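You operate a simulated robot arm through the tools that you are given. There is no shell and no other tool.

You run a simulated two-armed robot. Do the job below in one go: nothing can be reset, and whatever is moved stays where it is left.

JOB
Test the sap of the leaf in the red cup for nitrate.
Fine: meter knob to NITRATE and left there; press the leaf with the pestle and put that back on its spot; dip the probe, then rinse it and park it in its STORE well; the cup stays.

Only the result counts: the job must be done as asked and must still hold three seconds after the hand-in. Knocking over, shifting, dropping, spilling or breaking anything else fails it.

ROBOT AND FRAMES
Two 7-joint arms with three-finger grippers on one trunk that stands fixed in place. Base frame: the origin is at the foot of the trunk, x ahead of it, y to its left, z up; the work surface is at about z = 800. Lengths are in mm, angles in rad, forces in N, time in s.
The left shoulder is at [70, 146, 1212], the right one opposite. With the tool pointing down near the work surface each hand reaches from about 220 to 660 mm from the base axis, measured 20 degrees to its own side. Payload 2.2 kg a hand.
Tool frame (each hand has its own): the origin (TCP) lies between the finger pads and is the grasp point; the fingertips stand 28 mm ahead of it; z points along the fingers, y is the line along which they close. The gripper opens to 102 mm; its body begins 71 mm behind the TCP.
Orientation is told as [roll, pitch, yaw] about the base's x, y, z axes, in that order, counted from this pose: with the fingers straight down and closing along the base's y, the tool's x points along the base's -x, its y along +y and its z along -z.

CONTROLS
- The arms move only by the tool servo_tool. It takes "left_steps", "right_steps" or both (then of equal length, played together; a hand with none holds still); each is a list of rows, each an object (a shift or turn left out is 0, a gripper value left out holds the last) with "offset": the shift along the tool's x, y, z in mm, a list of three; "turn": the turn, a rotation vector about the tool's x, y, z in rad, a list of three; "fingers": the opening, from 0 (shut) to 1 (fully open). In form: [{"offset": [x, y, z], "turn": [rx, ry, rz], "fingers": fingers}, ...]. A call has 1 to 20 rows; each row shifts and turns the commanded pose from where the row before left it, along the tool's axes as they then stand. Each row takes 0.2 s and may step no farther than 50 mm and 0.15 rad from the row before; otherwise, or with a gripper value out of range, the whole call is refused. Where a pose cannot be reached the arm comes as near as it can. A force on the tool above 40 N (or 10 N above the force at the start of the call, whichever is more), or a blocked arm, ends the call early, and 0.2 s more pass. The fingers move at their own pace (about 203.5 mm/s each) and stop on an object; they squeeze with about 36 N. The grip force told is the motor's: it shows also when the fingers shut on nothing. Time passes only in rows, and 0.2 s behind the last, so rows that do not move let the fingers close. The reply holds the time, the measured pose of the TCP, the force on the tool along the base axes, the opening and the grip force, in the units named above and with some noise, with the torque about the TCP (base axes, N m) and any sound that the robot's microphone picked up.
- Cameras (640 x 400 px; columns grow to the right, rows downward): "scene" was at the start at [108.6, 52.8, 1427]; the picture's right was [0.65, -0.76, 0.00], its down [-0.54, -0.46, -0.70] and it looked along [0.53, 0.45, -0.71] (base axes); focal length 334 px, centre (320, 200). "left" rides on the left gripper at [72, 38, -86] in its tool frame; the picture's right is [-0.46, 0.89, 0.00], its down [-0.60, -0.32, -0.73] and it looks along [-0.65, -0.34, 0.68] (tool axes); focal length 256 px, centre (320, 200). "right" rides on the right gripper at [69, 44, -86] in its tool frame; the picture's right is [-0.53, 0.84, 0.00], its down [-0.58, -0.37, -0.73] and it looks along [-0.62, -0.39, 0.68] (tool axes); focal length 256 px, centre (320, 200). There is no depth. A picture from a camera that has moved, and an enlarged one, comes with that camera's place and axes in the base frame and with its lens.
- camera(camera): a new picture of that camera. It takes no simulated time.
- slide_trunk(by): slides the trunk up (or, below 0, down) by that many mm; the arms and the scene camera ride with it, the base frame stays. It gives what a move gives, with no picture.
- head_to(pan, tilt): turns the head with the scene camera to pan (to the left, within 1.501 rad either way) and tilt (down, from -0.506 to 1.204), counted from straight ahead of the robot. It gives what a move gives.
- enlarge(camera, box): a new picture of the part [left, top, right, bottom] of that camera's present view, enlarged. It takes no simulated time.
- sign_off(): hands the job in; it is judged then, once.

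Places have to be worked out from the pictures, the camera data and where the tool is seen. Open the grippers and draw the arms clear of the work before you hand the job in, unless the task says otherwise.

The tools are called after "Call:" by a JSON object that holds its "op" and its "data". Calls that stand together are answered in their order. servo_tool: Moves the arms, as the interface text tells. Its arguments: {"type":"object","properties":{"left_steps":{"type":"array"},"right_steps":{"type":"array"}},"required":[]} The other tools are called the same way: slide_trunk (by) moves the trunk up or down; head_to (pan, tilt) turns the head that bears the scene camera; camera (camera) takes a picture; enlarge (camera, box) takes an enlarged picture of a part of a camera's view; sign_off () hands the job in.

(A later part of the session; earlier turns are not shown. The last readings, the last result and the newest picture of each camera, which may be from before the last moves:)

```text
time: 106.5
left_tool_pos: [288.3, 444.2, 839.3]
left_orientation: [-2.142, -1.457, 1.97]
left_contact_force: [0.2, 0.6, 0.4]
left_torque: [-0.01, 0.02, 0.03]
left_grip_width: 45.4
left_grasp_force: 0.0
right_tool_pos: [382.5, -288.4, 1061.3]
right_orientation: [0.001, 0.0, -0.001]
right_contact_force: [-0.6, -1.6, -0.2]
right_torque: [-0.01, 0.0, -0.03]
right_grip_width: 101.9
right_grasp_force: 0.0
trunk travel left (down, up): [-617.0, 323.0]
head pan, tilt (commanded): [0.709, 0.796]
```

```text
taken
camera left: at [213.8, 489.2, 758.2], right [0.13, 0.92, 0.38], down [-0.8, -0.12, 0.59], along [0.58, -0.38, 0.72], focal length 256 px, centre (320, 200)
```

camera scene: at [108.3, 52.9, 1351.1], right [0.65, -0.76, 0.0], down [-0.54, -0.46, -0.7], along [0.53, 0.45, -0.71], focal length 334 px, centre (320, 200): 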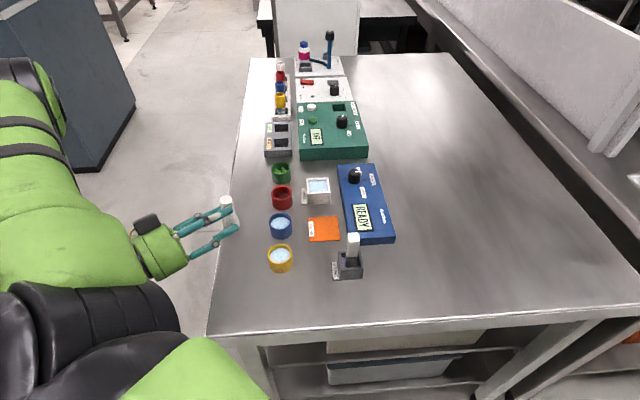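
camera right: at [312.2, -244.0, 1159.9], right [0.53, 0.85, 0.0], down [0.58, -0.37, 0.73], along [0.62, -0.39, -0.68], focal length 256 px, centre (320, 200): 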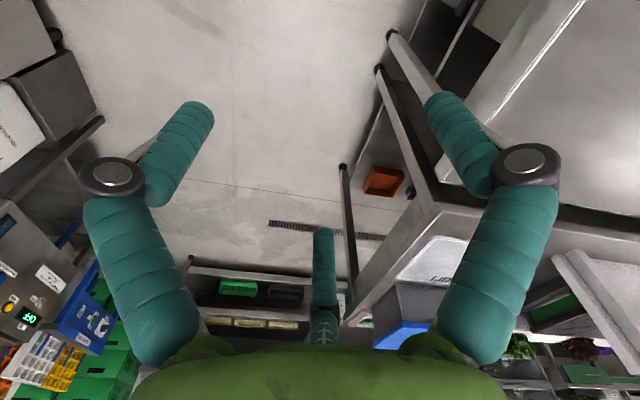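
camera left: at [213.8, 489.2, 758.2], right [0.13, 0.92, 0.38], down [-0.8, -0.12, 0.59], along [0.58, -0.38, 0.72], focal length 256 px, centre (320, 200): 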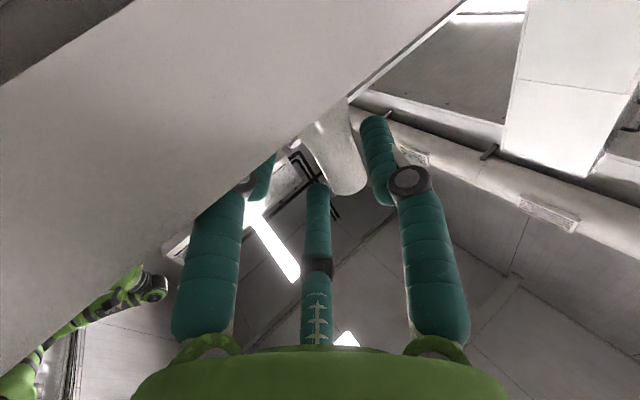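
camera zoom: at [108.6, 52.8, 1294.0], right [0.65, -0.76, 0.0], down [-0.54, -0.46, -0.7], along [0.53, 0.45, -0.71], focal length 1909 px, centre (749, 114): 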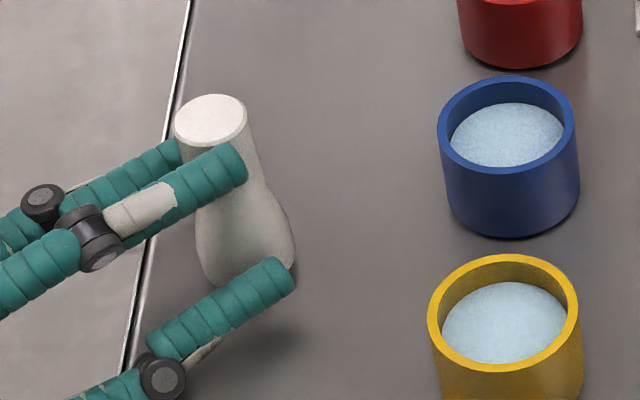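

It stands on its own. I raise the hand straight up with the trunk, first 15 mm, and check that the pestle stays put.

Call:
{"op": "slide_trunk", "data": {"by": 15}}

Call:
{"op": "enlarge", "data": {"camera": "scene", "box": [210, 180, 280, 250]}}

```text
time: 107.2
left_tool_pos: [287.3, 443.6, 854.4]
left_orientation: [-2.14, -1.457, 1.966]
left_contact_force: [0.6, -0.6, 0.3]
left_torque: [-0.04, 0.01, -0.01]
left_grip_width: 45.4
left_grasp_force: 0.0
right_tool_pos: [383.0, -288.5, 1076.3]
right_orientation: [0.001, -0.001, 0.0]
right_contact_force: [-0.1, 0.2, -0.4]
right_torque: [0.02, 0.04, 0.01]
right_grip_width: 102.0
right_grasp_force: 0.0
trunk travel left (down, up): [-632.0, 308.0]
head pan, tilt (commanded): [0.709, 0.796]
```

```text
5.71 times, centred on (245, 215) of scene
camera zoom: at [108.8, 52.9, 1309.1], right [0.65, -0.76, 0.0], down [-0.54, -0.46, -0.7], along [0.53, 0.45, -0.71], focal length 1909 px, centre (749, 114)
```

zoom: 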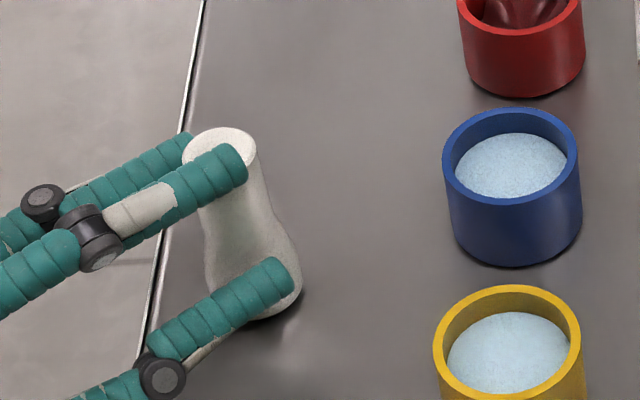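

The pestle stays on the table. I raise the hand clear of it (another 75 mm).

Call:
{"op": "slide_trunk", "data": {"by": 75}}

Call:
{"op": "enlarge", "data": {"camera": "scene", "box": [190, 170, 310, 290]}}

Call:
{"op": "camera", "data": {"camera": "scene"}}

```text
time: 108.3
left_tool_pos: [289.3, 445.5, 929.5]
left_orientation: [-2.139, -1.457, 1.967]
left_contact_force: [0.1, -0.2, -0.1]
left_torque: [-0.01, 0.03, -0.01]
left_grip_width: 45.4
left_grasp_force: 0.1
right_tool_pos: [382.7, -288.3, 1151.6]
right_orientation: [-0.001, 0.0, -0.001]
right_contact_force: [-0.7, 0.7, -0.5]
right_torque: [-0.03, 0.0, -0.01]
right_grip_width: 101.8
right_grasp_force: 0.1
trunk travel left (down, up): [-707.0, 233.0]
head pan, tilt (commanded): [0.709, 0.796]
```

```text
3.33 times, centred on (250, 230) of scene
camera zoom: at [108.8, 52.9, 1384.0], right [0.65, -0.76, 0.0], down [-0.54, -0.46, -0.7], along [0.53, 0.45, -0.72], focal length 1114 px, centre (553, 100)
```

zoom: 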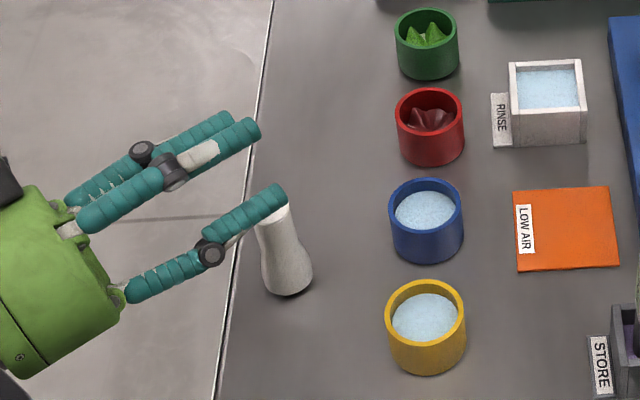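

```text
taken
camera scene: at [108.8, 52.9, 1384.0], right [0.65, -0.76, 0.0], down [-0.54, -0.46, -0.7], along [0.53, 0.45, -0.72], focal length 334 px, centre (320, 200)
```

scene: 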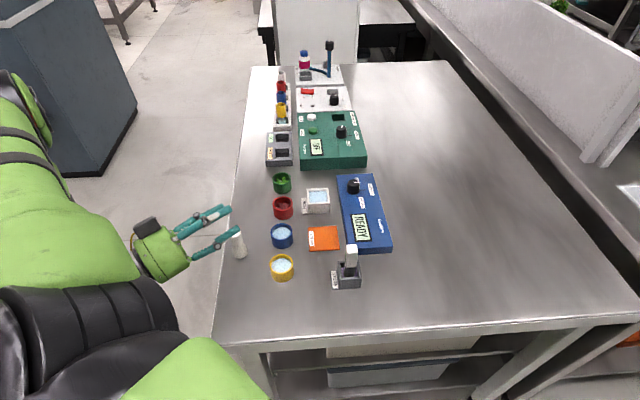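

The pestle stands upright on the strip at ≈ (312, 448), and the hand is free. I raise the trunk by 43 mm more and rotate the hand back to pointing down.

Call:
{"op": "slide_trunk", "data": {"by": 43}}

Call:
{"op": "servo_tool", "data": {"left_steps": [{"turn": [0, 0, 0.1]}, {"turn": [0, 0.1358, 0]}, {"turn": [0, 0.1358, 0]}, {"turn": [0, 0.1358, 0]}, {"turn": [0, 0.1358, 0]}, {"turn": [0, 0.1358, 0]}, {"turn": [0, 0.1358, 0]}, {"turn": [0, 0.1358, 0]}, {"turn": [0, 0.1358, 0]}, {"turn": [0, 0.1358, 0]}, {"turn": [0, 0.1358, 0]}, {"turn": [0, 0.1358, 0]}, {"turn": [0, 0.1358, 0]}, {"offset": [0, 0, 0]}]}}

Call:
{"op": "camera", "data": {"camera": "scene"}}

Call:
{"op": "camera", "data": {"camera": "left"}}

```text
time: 109.2
left_tool_pos: [289.4, 442.5, 971.3]
left_orientation: [-2.139, -1.458, 1.967]
left_contact_force: [0.1, -0.2, 0.3]
left_torque: [0.0, -0.03, -0.01]
left_grip_width: 45.5
left_grasp_force: 0.1
right_tool_pos: [383.9, -287.3, 1194.6]
right_orientation: [-0.001, 0.0, 0.0]
right_contact_force: [-0.4, -0.1, -0.7]
right_torque: [0.01, -0.02, 0.0]
right_grip_width: 102.1
right_grasp_force: 0.1
trunk travel left (down, up): [-750.0, 190.0]
head pan, tilt (commanded): [0.709, 0.796]
```

```text
time: 112.2
left_tool_pos: [289.5, 438.5, 966.5]
left_orientation: [0.004, 0.0, -0.169]
left_contact_force: [0.0, 0.0, 0.1]
left_torque: [0.0, -0.02, -0.04]
left_grip_width: 45.2
left_grasp_force: 0.1
left hand out of reach, approached as far as the arm can: row 6
right_tool_pos: [382.4, -288.0, 1194.2]
right_orientation: [0.0, -0.003, 0.001]
right_contact_force: [-0.8, 0.0, 0.2]
right_torque: [0.03, -0.01, 0.03]
right_grip_width: 102.1
right_grasp_force: 0.0
trunk travel left (down, up): [-750.0, 190.0]
head pan, tilt (commanded): [0.709, 0.796]
```

```text
taken
camera scene: at [107.8, 53.3, 1427.1], right [0.65, -0.76, 0.0], down [-0.54, -0.47, -0.7], along [0.53, 0.45, -0.71], focal length 334 px, centre (320, 200)
```

scene: 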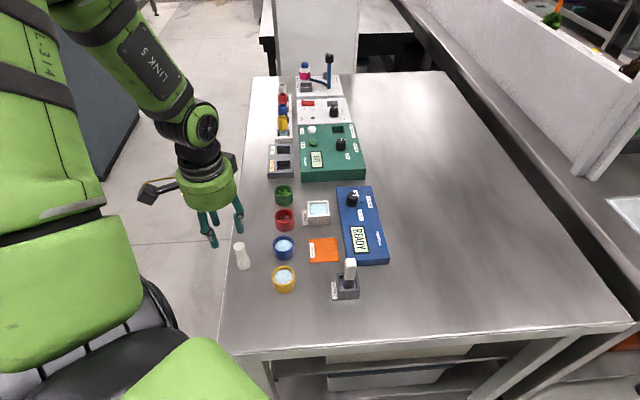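

```text
taken
camera left: at [225.1, 488.8, 1053.2], right [0.61, 0.79, 0.0], down [0.54, -0.42, 0.73], along [0.58, -0.44, -0.68], focal length 256 px, centre (320, 200)
```

left: 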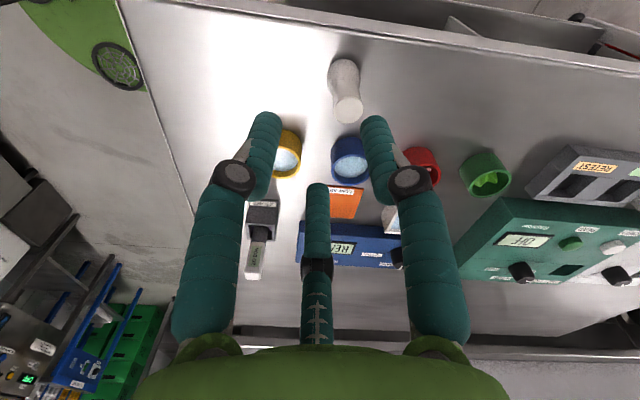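

The hand points down again and the pestle stands at ≈ (313, 448), top ≈ 870. I move above it and check alignment for a vertical, coaxial regrasp.

Call:
{"op": "servo_tool", "data": {"left_steps": [{"offset": [-10.8, 6.65, 18]}, {"offset": [-10.8, 6.65, 18]}, {"offset": [0, 0, 10]}, {"offset": [0, 0, 0]}]}}

Call:
{"op": "camera", "data": {"camera": "left"}}

Call:
{"op": "enlarge", "data": {"camera": "scene", "box": [190, 170, 310, 290]}}

```text
time: 113.2
left_tool_pos: [313.7, 448.4, 921.2]
left_orientation: [0.007, -0.004, -0.17]
left_contact_force: [0.4, 0.2, -0.7]
left_torque: [0.03, -0.03, 0.03]
left_grip_width: 45.3
left_grasp_force: 0.0
right_tool_pos: [383.2, -287.9, 1194.4]
right_orientation: [0.001, 0.0, 0.0]
right_contact_force: [0.3, 0.7, -0.2]
right_torque: [0.01, -0.01, 0.0]
right_grip_width: 102.3
right_grasp_force: 0.1
trunk travel left (down, up): [-750.0, 190.0]
head pan, tilt (commanded): [0.709, 0.796]
```

```text
taken
camera left: at [248.9, 498.9, 1007.3], right [0.61, 0.79, 0.01], down [0.54, -0.42, 0.73], along [0.58, -0.44, -0.68], focal length 256 px, centre (320, 200)
```

left: 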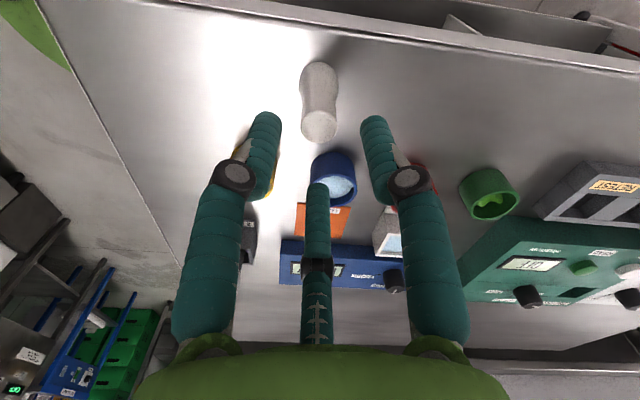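

```text
3.33 times, centred on (250, 230) of scene
camera zoom: at [108.7, 52.8, 1427.0], right [0.65, -0.76, 0.0], down [-0.54, -0.46, -0.7], along [0.53, 0.45, -0.71], focal length 1114 px, centre (553, 100)
```

zoom: 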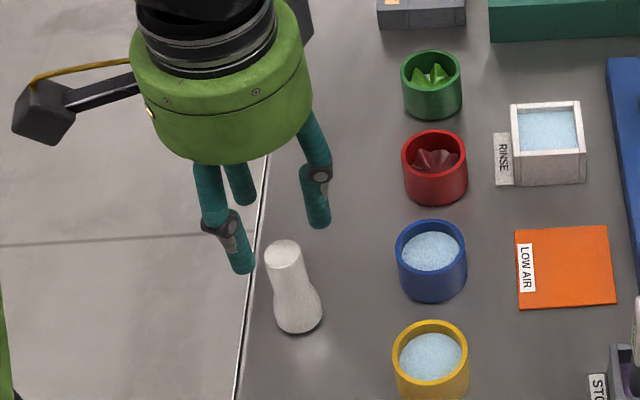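

Alignment is within 2 mm. I correct and descend to ≈ 885.

Call:
{"op": "servo_tool", "data": {"left_steps": [{"offset": [-1, 0, 18]}, {"offset": [-1, 0, 18]}, {"offset": [0, 0, 0]}]}}

Call:
{"op": "camera", "data": {"camera": "left"}}

Call:
{"op": "enlarge", "data": {"camera": "scene", "box": [190, 200, 290, 290]}}

```text
time: 114.0
left_tool_pos: [315.6, 448.0, 885.6]
left_orientation: [0.007, -0.004, -0.17]
left_contact_force: [-0.8, 0.2, -0.4]
left_torque: [0.0, -0.01, 0.0]
left_grip_width: 45.6
left_grasp_force: 0.0
right_tool_pos: [382.5, -288.5, 1195.8]
right_orientation: [0.002, -0.002, -0.001]
right_contact_force: [0.0, 0.6, 0.2]
right_torque: [-0.01, -0.02, 0.01]
right_grip_width: 101.9
right_grasp_force: 0.1
trunk travel left (down, up): [-750.0, 190.0]
head pan, tilt (commanded): [0.709, 0.796]
```

```text
taken
camera left: at [251.0, 498.7, 971.6], right [0.61, 0.79, 0.01], down [0.54, -0.42, 0.73], along [0.58, -0.44, -0.68], focal length 256 px, centre (320, 200)
```

left: 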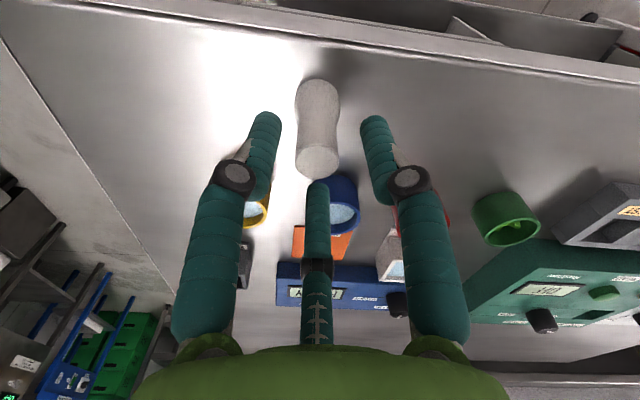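

```text
4.44 times, centred on (240, 245) of scene
camera zoom: at [108.0, 52.5, 1427.1], right [0.65, -0.76, 0.0], down [-0.54, -0.46, -0.7], along [0.53, 0.45, -0.71], focal length 1485 px, centre (676, 0)
```

zoom: 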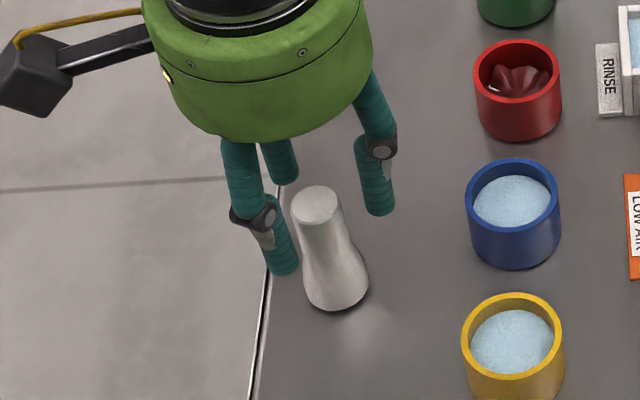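

Well centred. I descend to ≈ 870 (tips ≈ 842) and close gradually.

Call:
{"op": "servo_tool", "data": {"left_steps": [{"offset": [0, 0, 8]}, {"offset": [0, 0, 7]}, {"offset": [0, 0, 0]}, {"fingers": 0.36}, {"fingers": 0.3}, {"fingers": 0.26}, {"fingers": 0.22}, {"fingers": 0.18}, {"offset": [0, 0, 0]}, {"offset": [0, 0, 0]}]}}

Call:
{"op": "camera", "data": {"camera": "left"}}

Call:
{"op": "enlarge", "data": {"camera": "scene", "box": [190, 200, 290, 290]}}

```text
time: 116.2
left_tool_pos: [316.6, 448.7, 870.8]
left_orientation: [0.006, -0.004, -0.169]
left_contact_force: [0.6, -0.9, -1.1]
left_torque: [0.01, -0.02, -0.01]
left_grip_width: 23.7
left_grasp_force: 3.7
right_tool_pos: [382.0, -288.3, 1194.8]
right_orientation: [0.0, 0.0, 0.001]
right_contact_force: [0.5, 0.2, 0.2]
right_torque: [-0.02, -0.01, -0.01]
right_grip_width: 102.2
right_grasp_force: 0.0
trunk travel left (down, up): [-750.0, 190.0]
head pan, tilt (commanded): [0.709, 0.796]
```

```text
taken
camera left: at [251.1, 498.4, 956.3], right [0.61, 0.79, 0.01], down [0.54, -0.42, 0.73], along [0.58, -0.44, -0.68], focal length 256 px, centre (320, 200)
```

left: 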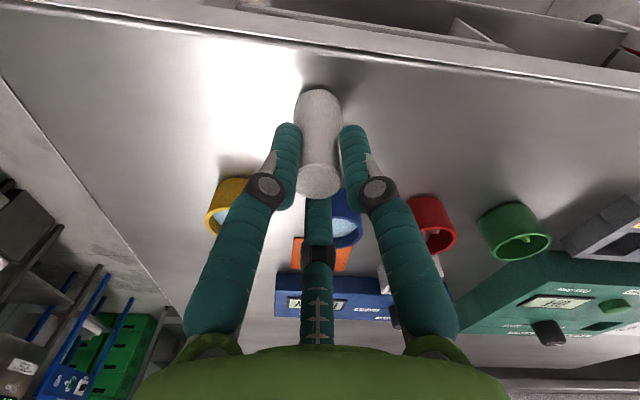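

```text
4.44 times, centred on (240, 245) of scene
camera zoom: at [108.6, 52.9, 1427.0], right [0.65, -0.76, 0.0], down [-0.54, -0.46, -0.7], along [0.53, 0.45, -0.71], focal length 1485 px, centre (676, 0)
```

zoom: 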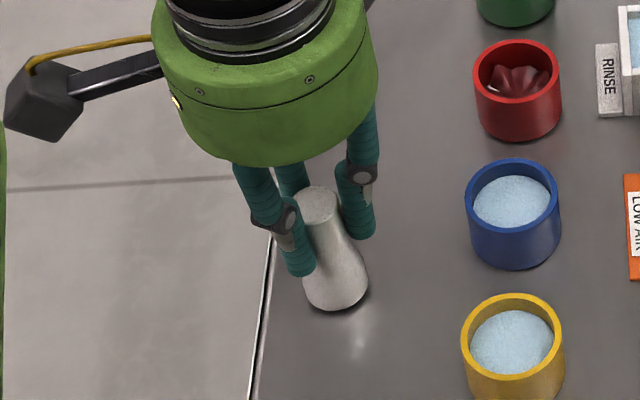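

Grip shows only 3.7 N so far; I command a tighter close and wait.

Call:
{"op": "servo_tool", "data": {"left_steps": [{"fingers": 0.1}, {"fingers": 0.05}, {"offset": [0, 0, 0]}, {"offset": [0, 0, 0]}]}}

```text
time: 117.2
left_tool_pos: [316.4, 448.4, 870.9]
left_orientation: [0.006, -0.003, -0.169]
left_contact_force: [0.3, 1.7, -0.2]
left_torque: [0.01, -0.03, 0.01]
left_grip_width: 21.4
left_grasp_force: 36.4
right_tool_pos: [382.9, -288.6, 1195.0]
right_orientation: [0.001, -0.001, 0.002]
right_contact_force: [-0.3, 0.8, 0.1]
right_torque: [0.0, 0.01, 0.02]
right_grip_width: 102.2
right_grasp_force: 0.0
trunk travel left (down, up): [-750.0, 190.0]
head pan, tilt (commanded): [0.709, 0.796]
```

Firm now: 21.4 mm at 36 N, coaxial. I lift slowly by 20 mm and check the hold.

Call:
{"op": "servo_tool", "data": {"left_steps": [{"offset": [0, 0, -3]}, {"offset": [0, 0, -5]}, {"offset": [0, 0, -6]}, {"offset": [0, 0, -6]}, {"offset": [0, 0, 0]}]}}

Call:
{"op": "enlarge", "data": {"camera": "left", "box": [220, 60, 420, 260]}}

Call:
{"op": "enlarge", "data": {"camera": "scene", "box": [190, 200, 290, 290]}}

```text
time: 118.4
left_tool_pos: [315.6, 448.5, 890.8]
left_orientation: [0.002, -0.002, -0.17]
left_contact_force: [-0.1, -0.5, -1.3]
left_torque: [0.01, -0.02, 0.0]
left_grip_width: 21.4
left_grasp_force: 35.9
right_tool_pos: [383.7, -287.2, 1194.0]
right_orientation: [-0.002, 0.001, -0.002]
right_contact_force: [0.2, -0.1, -1.0]
right_torque: [0.0, -0.02, 0.03]
right_grip_width: 102.1
right_grasp_force: 0.1
trunk travel left (down, up): [-750.0, 190.0]
head pan, tilt (commanded): [0.709, 0.796]
```

```text
2.00 times, centred on (320, 160) of left
camera zoom: at [250.7, 498.8, 976.0], right [0.61, 0.79, 0.0], down [0.54, -0.42, 0.73], along [0.58, -0.44, -0.68], focal length 512 px, centre (320, 280)
```

zoom: 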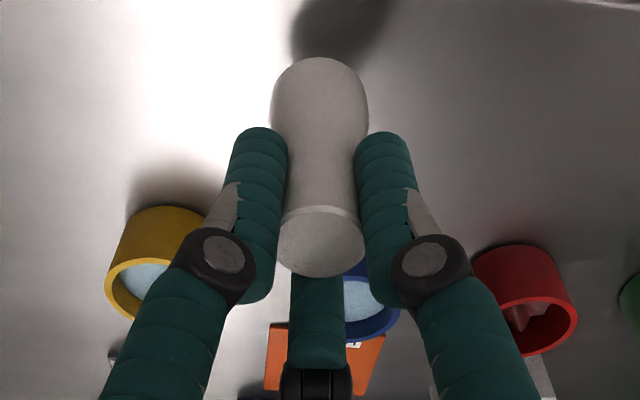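

```text
4.44 times, centred on (240, 245) of scene
camera zoom: at [108.8, 53.1, 1427.0], right [0.65, -0.76, 0.0], down [-0.54, -0.47, -0.7], along [0.53, 0.45, -0.72], focal length 1485 px, centre (676, 0)
```

zoom: 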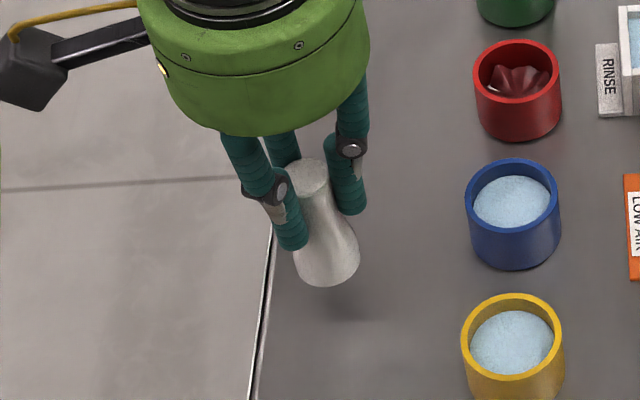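

Held firmly and vertical. I lift to ≈ 945 and carry it toward the red cup, stopping short for a look.

Call:
{"op": "servo_tool", "data": {"left_steps": [{"offset": [0, 0, -8]}, {"offset": [0, 0, -12]}, {"offset": [0, 0, -12]}, {"offset": [0, 0, -12]}, {"offset": [0, 0, -10]}, {"offset": [-12, 3, 0]}, {"offset": [-20, 4.8, 0]}, {"offset": [-20, 4.8, 0]}, {"offset": [-20, 4.8, 0]}, {"offset": [-20, 4.8, 0]}, {"offset": [-12, 3, 0]}, {"offset": [0, 0, 0]}]}}

Call:
{"op": "camera", "data": {"camera": "left"}}

Call:
{"op": "enlarge", "data": {"camera": "scene", "box": [240, 160, 340, 250]}}

```text
time: 121.0
left_tool_pos: [423.1, 455.4, 945.0]
left_orientation: [0.003, -0.002, -0.168]
left_contact_force: [0.0, -0.4, -1.2]
left_torque: [-0.01, 0.02, 0.01]
left_grip_width: 21.4
left_grasp_force: 35.5
right_tool_pos: [382.6, -287.0, 1194.8]
right_orientation: [0.001, 0.001, -0.002]
right_contact_force: [-0.5, -0.1, -0.1]
right_torque: [0.0, 0.0, -0.01]
right_grip_width: 102.0
right_grasp_force: 0.0
trunk travel left (down, up): [-750.0, 190.0]
head pan, tilt (commanded): [0.709, 0.796]
```

```text
taken
camera left: at [356.8, 505.6, 1030.9], right [0.61, 0.79, 0.0], down [0.54, -0.42, 0.73], along [0.58, -0.44, -0.68], focal length 256 px, centre (320, 200)
```

left: 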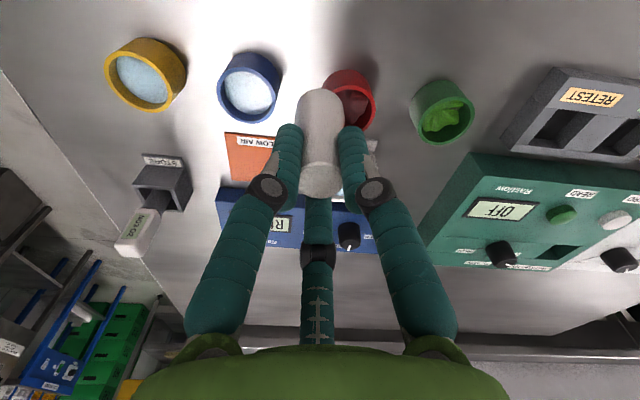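

```text
4.44 times, centred on (290, 205) of scene
camera zoom: at [108.5, 53.0, 1427.0], right [0.65, -0.76, 0.0], down [-0.54, -0.46, -0.7], along [0.53, 0.45, -0.71], focal length 1485 px, centre (453, 178)
```

zoom: 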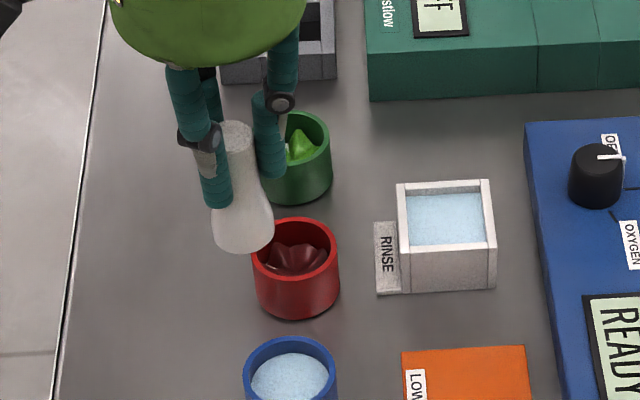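

The pestle hangs vertically next to the cup. I zoom in with the hand camera to fix the red cup's centre.

Call:
{"op": "enlarge", "data": {"camera": "left", "box": [200, 30, 500, 180]}}

Call:
{"op": "enlarge", "data": {"camera": "scene", "box": [265, 195, 325, 240]}}

```text
2.13 times, centred on (350, 105) of left
camera zoom: at [356.8, 505.6, 1030.9], right [0.61, 0.79, 0.0], down [0.54, -0.42, 0.73], along [0.58, -0.44, -0.68], focal length 546 px, centre (256, 403)
```

zoom: 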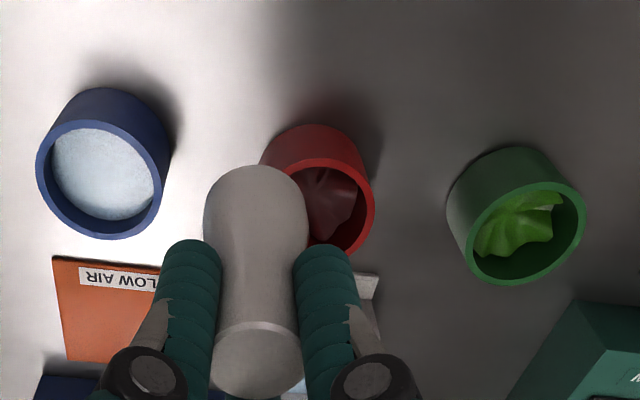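

```text
8.89 times, centred on (295, 218) of scene
camera zoom: at [108.5, 53.0, 1427.0], right [0.65, -0.76, 0.0], down [-0.54, -0.46, -0.7], along [0.53, 0.45, -0.71], focal length 2970 px, centre (542, 44)
```

zoom: 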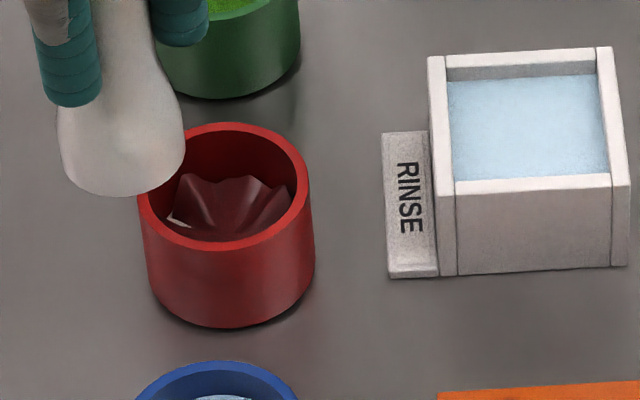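

The red cup's centre comes out at ≈ (453, 462), rim ≈ 832, Ø ≈ 46. I move the pestle above it and lower to just above the rim for a final alignment check.

Call:
{"op": "servo_tool", "data": {"left_steps": [{"offset": [-14.2, 5.75, 0]}, {"offset": [-14.2, 5.75, 0]}, {"offset": [0, 0, 12]}, {"offset": [0, 0, 10]}, {"offset": [0, 0, 0]}]}}

Call:
{"op": "enlarge", "data": {"camera": "left", "box": [220, 30, 420, 200]}}

Call:
{"op": "enlarge", "data": {"camera": "scene", "box": [255, 175, 335, 240]}}

```text
time: 122.2
left_tool_pos: [452.7, 462.2, 922.9]
left_orientation: [0.006, -0.003, -0.17]
left_contact_force: [0.4, -0.2, -0.6]
left_torque: [0.03, 0.0, -0.01]
left_grip_width: 21.5
left_grasp_force: 36.1
right_tool_pos: [382.5, -288.9, 1195.2]
right_orientation: [0.0, 0.001, 0.0]
right_contact_force: [-0.4, 0.7, 0.2]
right_torque: [0.01, -0.01, -0.01]
right_grip_width: 102.1
right_grasp_force: 0.0
trunk travel left (down, up): [-750.0, 190.0]
head pan, tilt (commanded): [0.709, 0.796]
```

```text
2.35 times, centred on (320, 115) of left
camera zoom: at [387.4, 512.4, 1009.1], right [0.61, 0.79, 0.01], down [0.54, -0.42, 0.73], along [0.58, -0.44, -0.68], focal length 602 px, centre (320, 400)
```

zoom: 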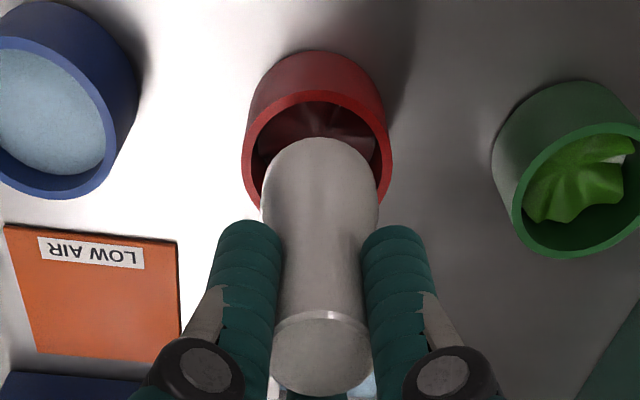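

```text
6.15 times, centred on (295, 208) of scene
camera zoom: at [108.6, 52.9, 1427.0], right [0.65, -0.76, 0.0], down [-0.54, -0.46, -0.7], along [0.53, 0.45, -0.71], focal length 2056 px, centre (474, 154)
```

zoom: 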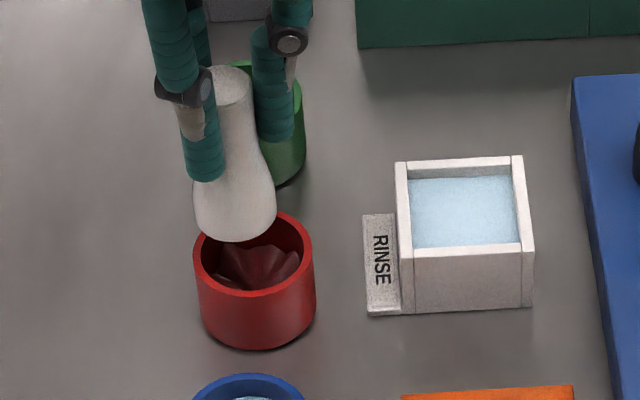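

Comparing both views, the pestle sits about (−3, +3) mm off the cup's centre. I shift by (+3, −3) and look again.

Call:
{"op": "servo_tool", "data": {"left_steps": [{"offset": [-3.46, -2.45, 0]}, {"offset": [0, 0, 4]}, {"offset": [0, 0, 0]}]}}

Call:
{"op": "enlarge", "data": {"camera": "left", "box": [260, 30, 380, 150]}}

Call:
{"op": "enlarge", "data": {"camera": "scene", "box": [265, 185, 325, 240]}}

```text
time: 123.0
left_tool_pos: [455.4, 459.5, 920.0]
left_orientation: [0.004, -0.002, -0.169]
left_contact_force: [0.7, -0.1, -1.0]
left_torque: [0.0, 0.0, 0.01]
left_grip_width: 21.4
left_grasp_force: 35.7
right_tool_pos: [382.6, -289.1, 1193.5]
right_orientation: [-0.001, 0.002, -0.001]
right_contact_force: [0.5, 0.8, -0.5]
right_torque: [0.0, 0.02, 0.0]
right_grip_width: 102.2
right_grasp_force: 0.1
trunk travel left (down, up): [-750.0, 190.0]
head pan, tilt (commanded): [0.709, 0.796]
```

```text
3.33 times, centred on (320, 90) of left
camera zoom: at [390.4, 509.5, 1004.7], right [0.61, 0.79, 0.01], down [0.54, -0.42, 0.73], along [0.58, -0.44, -0.68], focal length 853 px, centre (320, 567)
```

zoom: 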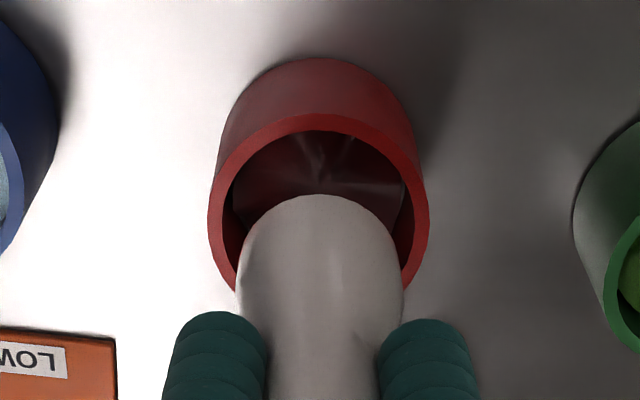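

```text
7.27 times, centred on (295, 212) of scene
camera zoom: at [108.6, 53.0, 1427.0], right [0.65, -0.76, 0.0], down [-0.54, -0.47, -0.7], along [0.53, 0.45, -0.71], focal length 2430 px, centre (502, 109)
```

zoom: 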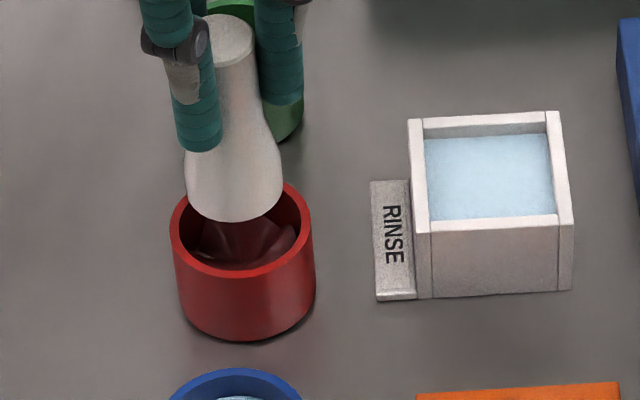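

Now centred within ~1 mm in both views. I nudge (+1, −0.7) and lower into the cup in small steps, watching the force.

Call:
{"op": "servo_tool", "data": {"left_steps": [{"offset": [-1.1, -0.5, 4]}, {"offset": [0, 0, 5]}, {"offset": [0, 0, 5]}, {"offset": [0, 0, 5]}, {"offset": [0, 0, 0]}]}}

Call:
{"op": "enlarge", "data": {"camera": "left", "box": [260, 30, 380, 150]}}

Call:
{"op": "enlarge", "data": {"camera": "scene", "box": [265, 185, 325, 240]}}

```text
time: 124.2
left_tool_pos: [457.6, 458.6, 900.0]
left_orientation: [0.005, -0.006, -0.17]
left_contact_force: [0.5, 0.2, -0.9]
left_torque: [0.01, -0.01, 0.0]
left_grip_width: 21.3
left_grasp_force: 36.0
right_tool_pos: [383.4, -288.7, 1195.2]
right_orientation: [0.0, 0.001, 0.0]
right_contact_force: [0.2, 0.1, -0.3]
right_torque: [-0.03, 0.0, 0.0]
right_grip_width: 102.1
right_grasp_force: 0.1
trunk travel left (down, up): [-750.0, 190.0]
head pan, tilt (commanded): [0.709, 0.796]
```

```text
3.33 times, centred on (320, 90) of left
camera zoom: at [391.6, 508.8, 985.4], right [0.61, 0.79, 0.01], down [0.54, -0.42, 0.73], along [0.58, -0.44, -0.68], focal length 853 px, centre (320, 567)
```

zoom: 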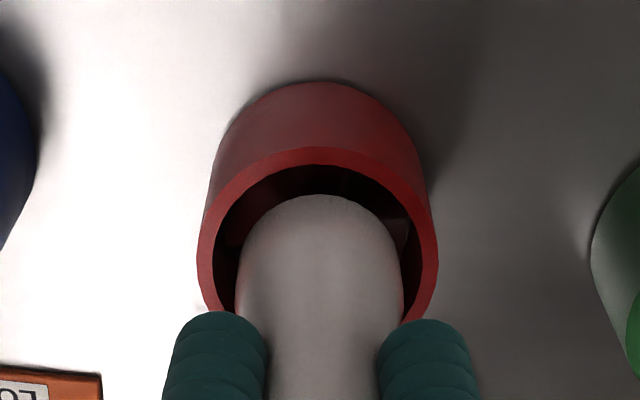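

```text
7.27 times, centred on (295, 212) of scene
camera zoom: at [108.7, 52.9, 1427.0], right [0.65, -0.76, 0.0], down [-0.54, -0.46, -0.7], along [0.53, 0.45, -0.71], focal length 2430 px, centre (502, 109)
```

zoom: 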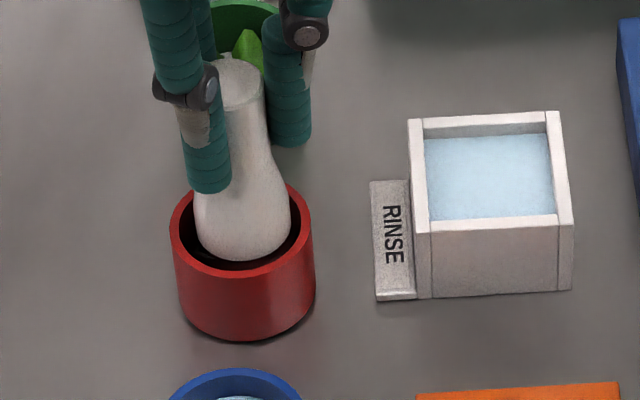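

The base is entering the cup, centred laterally; I shift ~1.5 mm toward the hand camera's side and continue down.

Call:
{"op": "servo_tool", "data": {"left_steps": [{"offset": [1.33, 0.69, 0]}, {"offset": [0, 0, 4]}, {"offset": [0, 0, 4]}, {"offset": [0, 0, 0]}]}}

Call:
{"op": "enlarge", "data": {"camera": "left", "box": [260, 30, 380, 150]}}

Call:
{"op": "enlarge", "data": {"camera": "scene", "box": [265, 185, 325, 240]}}

```text
time: 125.2
left_tool_pos: [456.2, 459.7, 891.7]
left_orientation: [0.002, -0.003, -0.168]
left_contact_force: [0.1, -0.1, -0.8]
left_torque: [-0.01, 0.0, 0.01]
left_grip_width: 21.4
left_grasp_force: 35.7
right_tool_pos: [383.2, -288.3, 1194.5]
right_orientation: [0.0, 0.001, 0.0]
right_contact_force: [-0.3, -0.2, -0.9]
right_torque: [0.03, 0.04, -0.01]
right_grip_width: 101.8
right_grasp_force: 0.1
trunk travel left (down, up): [-750.0, 190.0]
head pan, tilt (commanded): [0.709, 0.796]
```

```text
3.33 times, centred on (320, 90) of left
camera zoom: at [390.5, 509.8, 977.4], right [0.61, 0.79, 0.01], down [0.54, -0.42, 0.73], along [0.58, -0.44, -0.68], focal length 853 px, centre (320, 567)
```

zoom: 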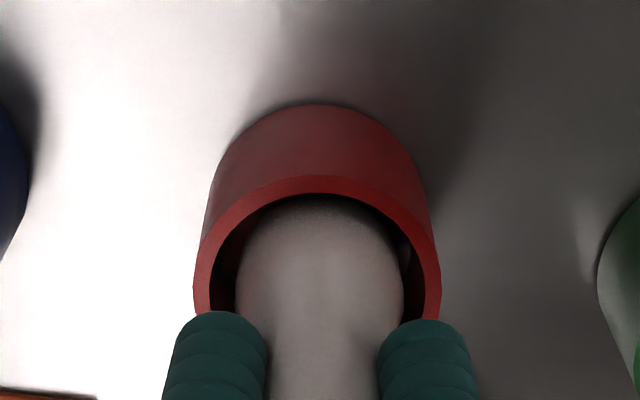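

```text
7.27 times, centred on (295, 212) of scene
camera zoom: at [108.6, 53.0, 1427.0], right [0.65, -0.76, 0.0], down [-0.54, -0.46, -0.7], along [0.53, 0.45, -0.71], focal length 2430 px, centre (502, 109)
```

zoom: 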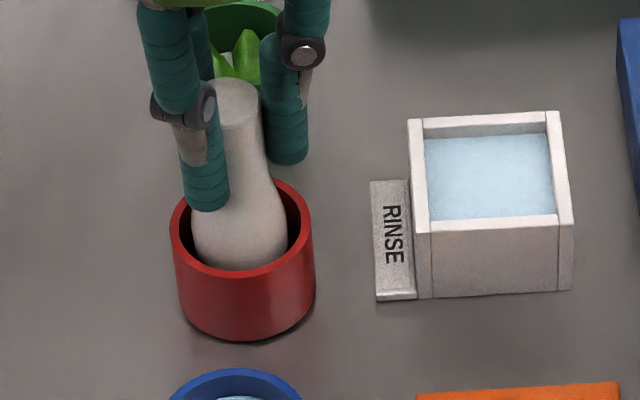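

Inside the cup and centred. I continue down by 8 mm, then in 2 mm steps.

Call:
{"op": "servo_tool", "data": {"left_steps": [{"offset": [0, 0, 3]}, {"offset": [0, 0, 3]}, {"offset": [0, 0, 2]}, {"offset": [0, 0, 0]}]}}

Call:
{"op": "servo_tool", "data": {"left_steps": [{"offset": [0, 0, 2]}, {"offset": [0, 0, 2]}, {"offset": [0, 0, 0]}]}}

```text
time: 126.2
left_tool_pos: [456.4, 461.0, 883.4]
left_orientation: [0.005, -0.003, -0.17]
left_contact_force: [-0.6, -0.4, -0.3]
left_torque: [0.02, 0.01, -0.01]
left_grip_width: 21.3
left_grasp_force: 36.3
right_tool_pos: [382.0, -287.0, 1195.4]
right_orientation: [0.001, 0.0, 0.001]
right_contact_force: [0.4, -0.4, -0.3]
right_torque: [-0.02, 0.01, -0.01]
right_grip_width: 102.3
right_grasp_force: 0.3
trunk travel left (down, up): [-750.0, 190.0]
head pan, tilt (commanded): [0.709, 0.796]
```

```text
time: 127.0
left_tool_pos: [456.0, 458.8, 880.8]
left_orientation: [0.008, -0.005, -0.169]
left_contact_force: [-0.7, 1.9, 8.4]
left_torque: [0.1, 0.06, 0.04]
left_grip_width: 21.2
left_grasp_force: 36.2
right_tool_pos: [382.8, -287.8, 1195.2]
right_orientation: [0.001, -0.001, -0.001]
right_contact_force: [0.3, 0.5, 0.7]
right_torque: [0.02, -0.02, -0.01]
right_grip_width: 101.9
right_grasp_force: 0.1
trunk travel left (down, up): [-750.0, 190.0]
head pan, tilt (commanded): [0.709, 0.796]
```

Contact with the leaf (8 N, pestle bottom ≈ 810). I press harder in small steps and listen.

Call:
{"op": "servo_tool", "data": {"left_steps": [{"offset": [0, 0, 2]}, {"offset": [0, 0, 1.5]}, {"offset": [0, 0, 0]}, {"offset": [0, 0, 0]}]}}

Call:
{"op": "enlarge", "data": {"camera": "scene", "box": [265, 185, 325, 240]}}

```text
time: 128.0
left_tool_pos: [455.4, 458.2, 880.8]
left_orientation: [0.012, -0.011, -0.172]
left_contact_force: [0.4, 5.8, 32.3]
left_torque: [0.39, 0.05, -0.02]
left_grip_width: 21.4
left_grasp_force: 35.6
right_tool_pos: [379.5, -290.8, 1195.8]
right_orientation: [0.005, -0.002, 0.002]
right_contact_force: [-0.4, -0.2, -0.3]
right_torque: [0.02, 0.01, -0.02]
right_grip_width: 102.2
right_grasp_force: 0.1
trunk travel left (down, up): [-750.0, 190.0]
head pan, tilt (commanded): [0.709, 0.796]
```

```text
7.27 times, centred on (295, 212) of scene
camera zoom: at [104.3, 49.6, 1427.7], right [0.65, -0.76, 0.0], down [-0.54, -0.46, -0.7], along [0.53, 0.46, -0.71], focal length 2430 px, centre (502, 109)
```

zoom: 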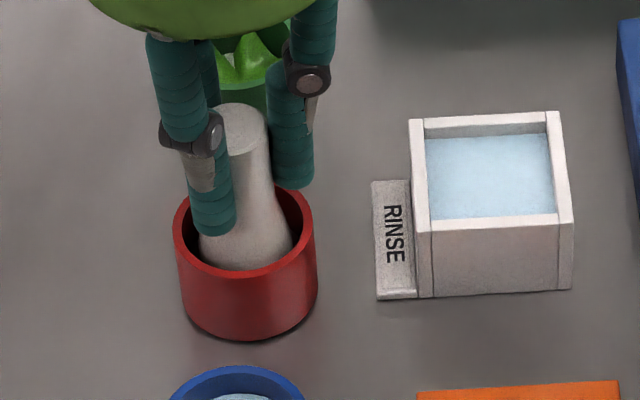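

32 N press, solid. I hold it a moment, then ease off and lift straight out to see the leaf.

Call:
{"op": "servo_tool", "data": {"left_steps": [{"offset": [0, 0, 0]}, {"offset": [0, 0, 0]}, {"offset": [0, 0, 0]}, {"offset": [0, 0, -3]}, {"offset": [0, 0, -4]}, {"offset": [0, 0, -6]}, {"offset": [0, 0, -8]}, {"offset": [0, 0, -8]}, {"offset": [0, 0, -8]}, {"offset": [0, 0, -8]}, {"offset": [0, 0, -8]}, {"offset": [0, 0, -8]}, {"offset": [0, 0, 0]}]}}

Call:
{"op": "enlarge", "data": {"camera": "scene", "box": [265, 185, 325, 240]}}

Call:
{"op": "enlarge", "data": {"camera": "left", "box": [220, 30, 420, 230]}}

```text
time: 130.8
left_tool_pos: [455.4, 458.4, 937.1]
left_orientation: [0.005, 0.0, -0.17]
left_contact_force: [0.2, -0.3, -0.9]
left_torque: [0.0, -0.03, 0.03]
left_grip_width: 20.9
left_grasp_force: 35.7
right_tool_pos: [383.1, -288.1, 1194.3]
right_orientation: [-0.002, -0.001, 0.0]
right_contact_force: [0.2, 0.5, -0.3]
right_torque: [0.01, 0.01, -0.01]
right_grip_width: 102.1
right_grasp_force: 0.1
trunk travel left (down, up): [-750.0, 190.0]
head pan, tilt (commanded): [0.709, 0.796]
```

```text
7.27 times, centred on (295, 212) of scene
camera zoom: at [108.9, 53.1, 1427.0], right [0.65, -0.76, 0.0], down [-0.54, -0.47, -0.7], along [0.53, 0.45, -0.72], focal length 2430 px, centre (502, 109)
```

zoom: 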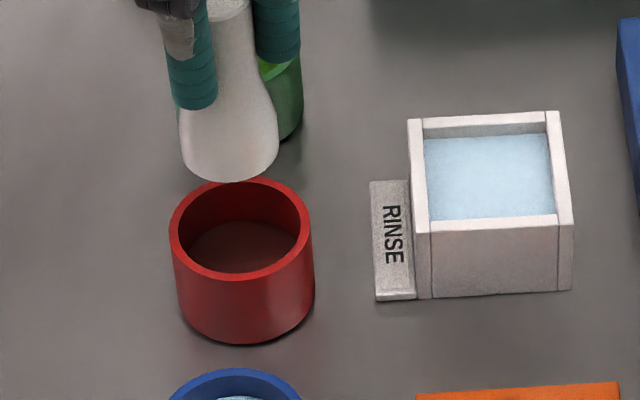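

```text
2.00 times, centred on (320, 130) of left
camera zoom: at [390.5, 509.3, 1022.9], right [0.61, 0.79, 0.0], down [0.54, -0.42, 0.73], along [0.58, -0.44, -0.68], focal length 512 px, centre (320, 340)
```

zoom: 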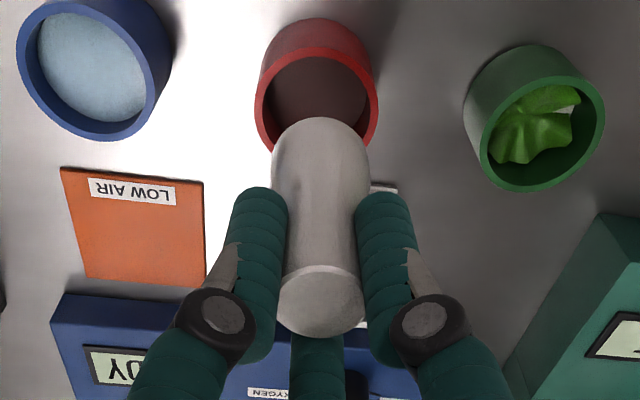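

The leaf is crushed — dark sap fills the cup's bottom, and the cup hasn't moved. Before returning the pestle, I look at its old spot for any marking.

Call:
{"op": "enlarge", "data": {"camera": "scene", "box": [285, 165, 355, 220]}}

Call:
{"op": "enlarge", "data": {"camera": "scene", "box": [225, 160, 405, 310]}}

```text
7.27 times, centred on (320, 192) of scene
camera zoom: at [108.9, 53.1, 1427.0], right [0.65, -0.76, 0.0], down [-0.54, -0.47, -0.7], along [0.53, 0.45, -0.72], focal length 2430 px, centre (320, 254)
```

zoom: 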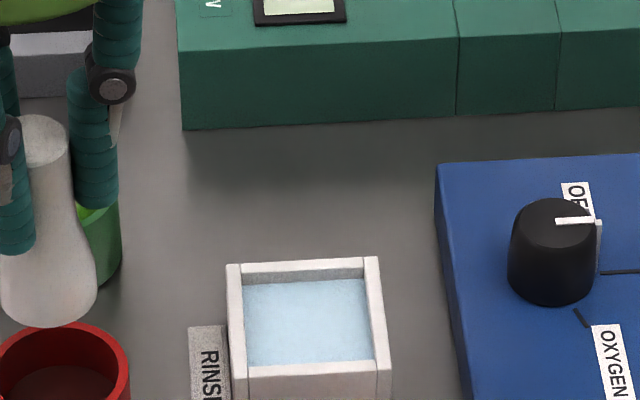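

```text
2.67 times, centred on (315, 235) of scene
camera zoom: at [108.9, 53.1, 1427.0], right [0.65, -0.76, 0.0], down [-0.54, -0.47, -0.7], along [0.53, 0.45, -0.72], focal length 891 px, centre (333, 107)
```

zoom: 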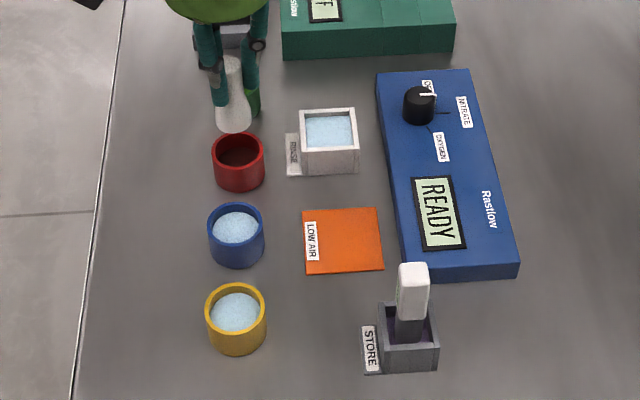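

No marking at the spot; all other objects sit exactly where they were at the start. To reach the spot I need the lower trunk again: I raise the hand 196 mm first, then slide the trunk down 196 mm.

Call:
{"op": "servo_tool", "data": {"left_steps": [{"offset": [0, 0, -10]}, {"offset": [0, 0, -18]}, {"offset": [0, 0, -20]}, {"offset": [0, 0, -20]}, {"offset": [0, 0, -20]}, {"offset": [0, 0, -20]}, {"offset": [0, 0, -20]}, {"offset": [0, 0, -20]}, {"offset": [0, 0, -20]}, {"offset": [0, 0, -18]}, {"offset": [0, 0, -10]}, {"offset": [0, 0, 0]}]}}

Call:
{"op": "slide_trunk", "data": {"by": -196}}

Call:
{"op": "camera", "data": {"camera": "left"}}

```text
time: 133.4
left_tool_pos: [455.7, 458.2, 1134.1]
left_orientation: [0.006, -0.001, -0.168]
left_contact_force: [-0.4, -0.5, -0.8]
left_torque: [-0.04, 0.0, 0.01]
left_grip_width: 21.0
left_grasp_force: 35.4
right_tool_pos: [381.9, -288.0, 1194.8]
right_orientation: [-0.001, 0.001, 0.001]
right_contact_force: [0.4, -0.4, -1.3]
right_torque: [-0.01, 0.0, 0.02]
right_grip_width: 102.0
right_grasp_force: 0.1
trunk travel left (down, up): [-750.0, 190.0]
head pan, tilt (commanded): [0.709, 0.796]
```

```text
time: 135.5
left_tool_pos: [454.9, 458.7, 937.9]
left_orientation: [0.005, -0.004, -0.17]
left_contact_force: [-0.1, 0.4, -1.2]
left_torque: [-0.02, 0.01, -0.03]
left_grip_width: 21.3
left_grasp_force: 35.7
right_tool_pos: [382.9, -287.8, 998.4]
right_orientation: [0.001, 0.0, 0.0]
right_contact_force: [-0.2, 0.3, 0.3]
right_torque: [-0.02, -0.03, -0.03]
right_grip_width: 102.0
right_grasp_force: 0.2
trunk travel left (down, up): [-554.0, 386.0]
head pan, tilt (commanded): [0.709, 0.796]
```

```text
taken
camera left: at [389.6, 507.9, 1023.7], right [0.61, 0.79, 0.01], down [0.54, -0.42, 0.73], along [0.58, -0.44, -0.68], focal length 256 px, centre (320, 200)
```

left: 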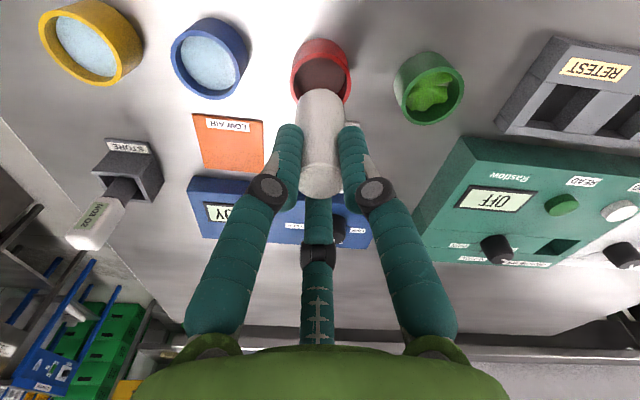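

I move toward the spot at constant height, turn to yaw 0.2 and tilt the hand outward by 0.22 rad (now enough, as the pestle adds length).

Call:
{"op": "servo_tool", "data": {"left_steps": [{"offset": [-8, -0.5, 0]}, {"offset": [-16.4, -1, 0]}, {"offset": [-16.4, -1, 0]}, {"offset": [-16.4, -1, 0]}, {"offset": [-16.4, -1, 0]}, {"offset": [-8.4, -0.5, 0]}, {"turn": [0, 0, -0.1233]}, {"turn": [0, 0, -0.1233]}, {"turn": [0, 0, -0.1233]}, {"turn": [-0.0397, -0.1026, 0]}, {"turn": [-0.0397, -0.1026, 0]}, {"offset": [0, 0, 0]}]}}

Call:
{"op": "camera", "data": {"camera": "left"}}

Call:
{"op": "enlarge", "data": {"camera": "scene", "box": [260, 40, 380, 160]}}

```text
time: 138.1
left_tool_pos: [539.3, 511.3, 936.6]
left_orientation: [0.08, -0.209, 0.188]
left_contact_force: [-0.1, 0.8, -0.8]
left_torque: [0.01, 0.0, -0.02]
left_grip_width: 21.2
left_grasp_force: 35.6
left hand out of reach, approached as far as the arm can: row 8, 9, 10, 11
right_tool_pos: [383.2, -287.8, 999.2]
right_orientation: [-0.001, 0.001, 0.001]
right_contact_force: [1.2, 0.2, -0.2]
right_torque: [0.01, 0.03, 0.01]
right_grip_width: 102.1
right_grasp_force: 0.0
trunk travel left (down, up): [-554.0, 386.0]
head pan, tilt (commanded): [0.709, 0.796]
```

```text
taken
camera left: at [445.2, 525.5, 1008.0], right [0.27, 0.95, 0.17], down [0.51, -0.29, 0.81], along [0.82, -0.13, -0.56], focal length 256 px, centre (320, 200)
```

left: 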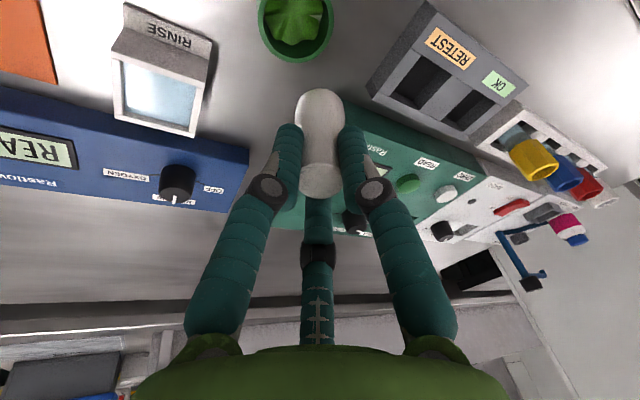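

```text
3.33 times, centred on (320, 100) of scene
camera zoom: at [109.1, 52.8, 1231.0], right [0.65, -0.76, 0.0], down [-0.54, -0.46, -0.7], along [0.53, 0.45, -0.72], focal length 1114 px, centre (320, 533)
```

zoom: 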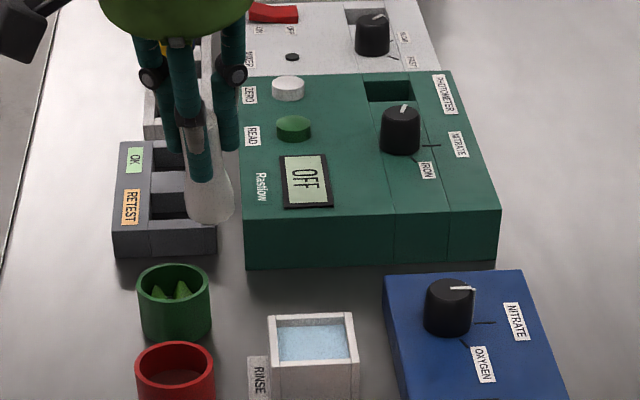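

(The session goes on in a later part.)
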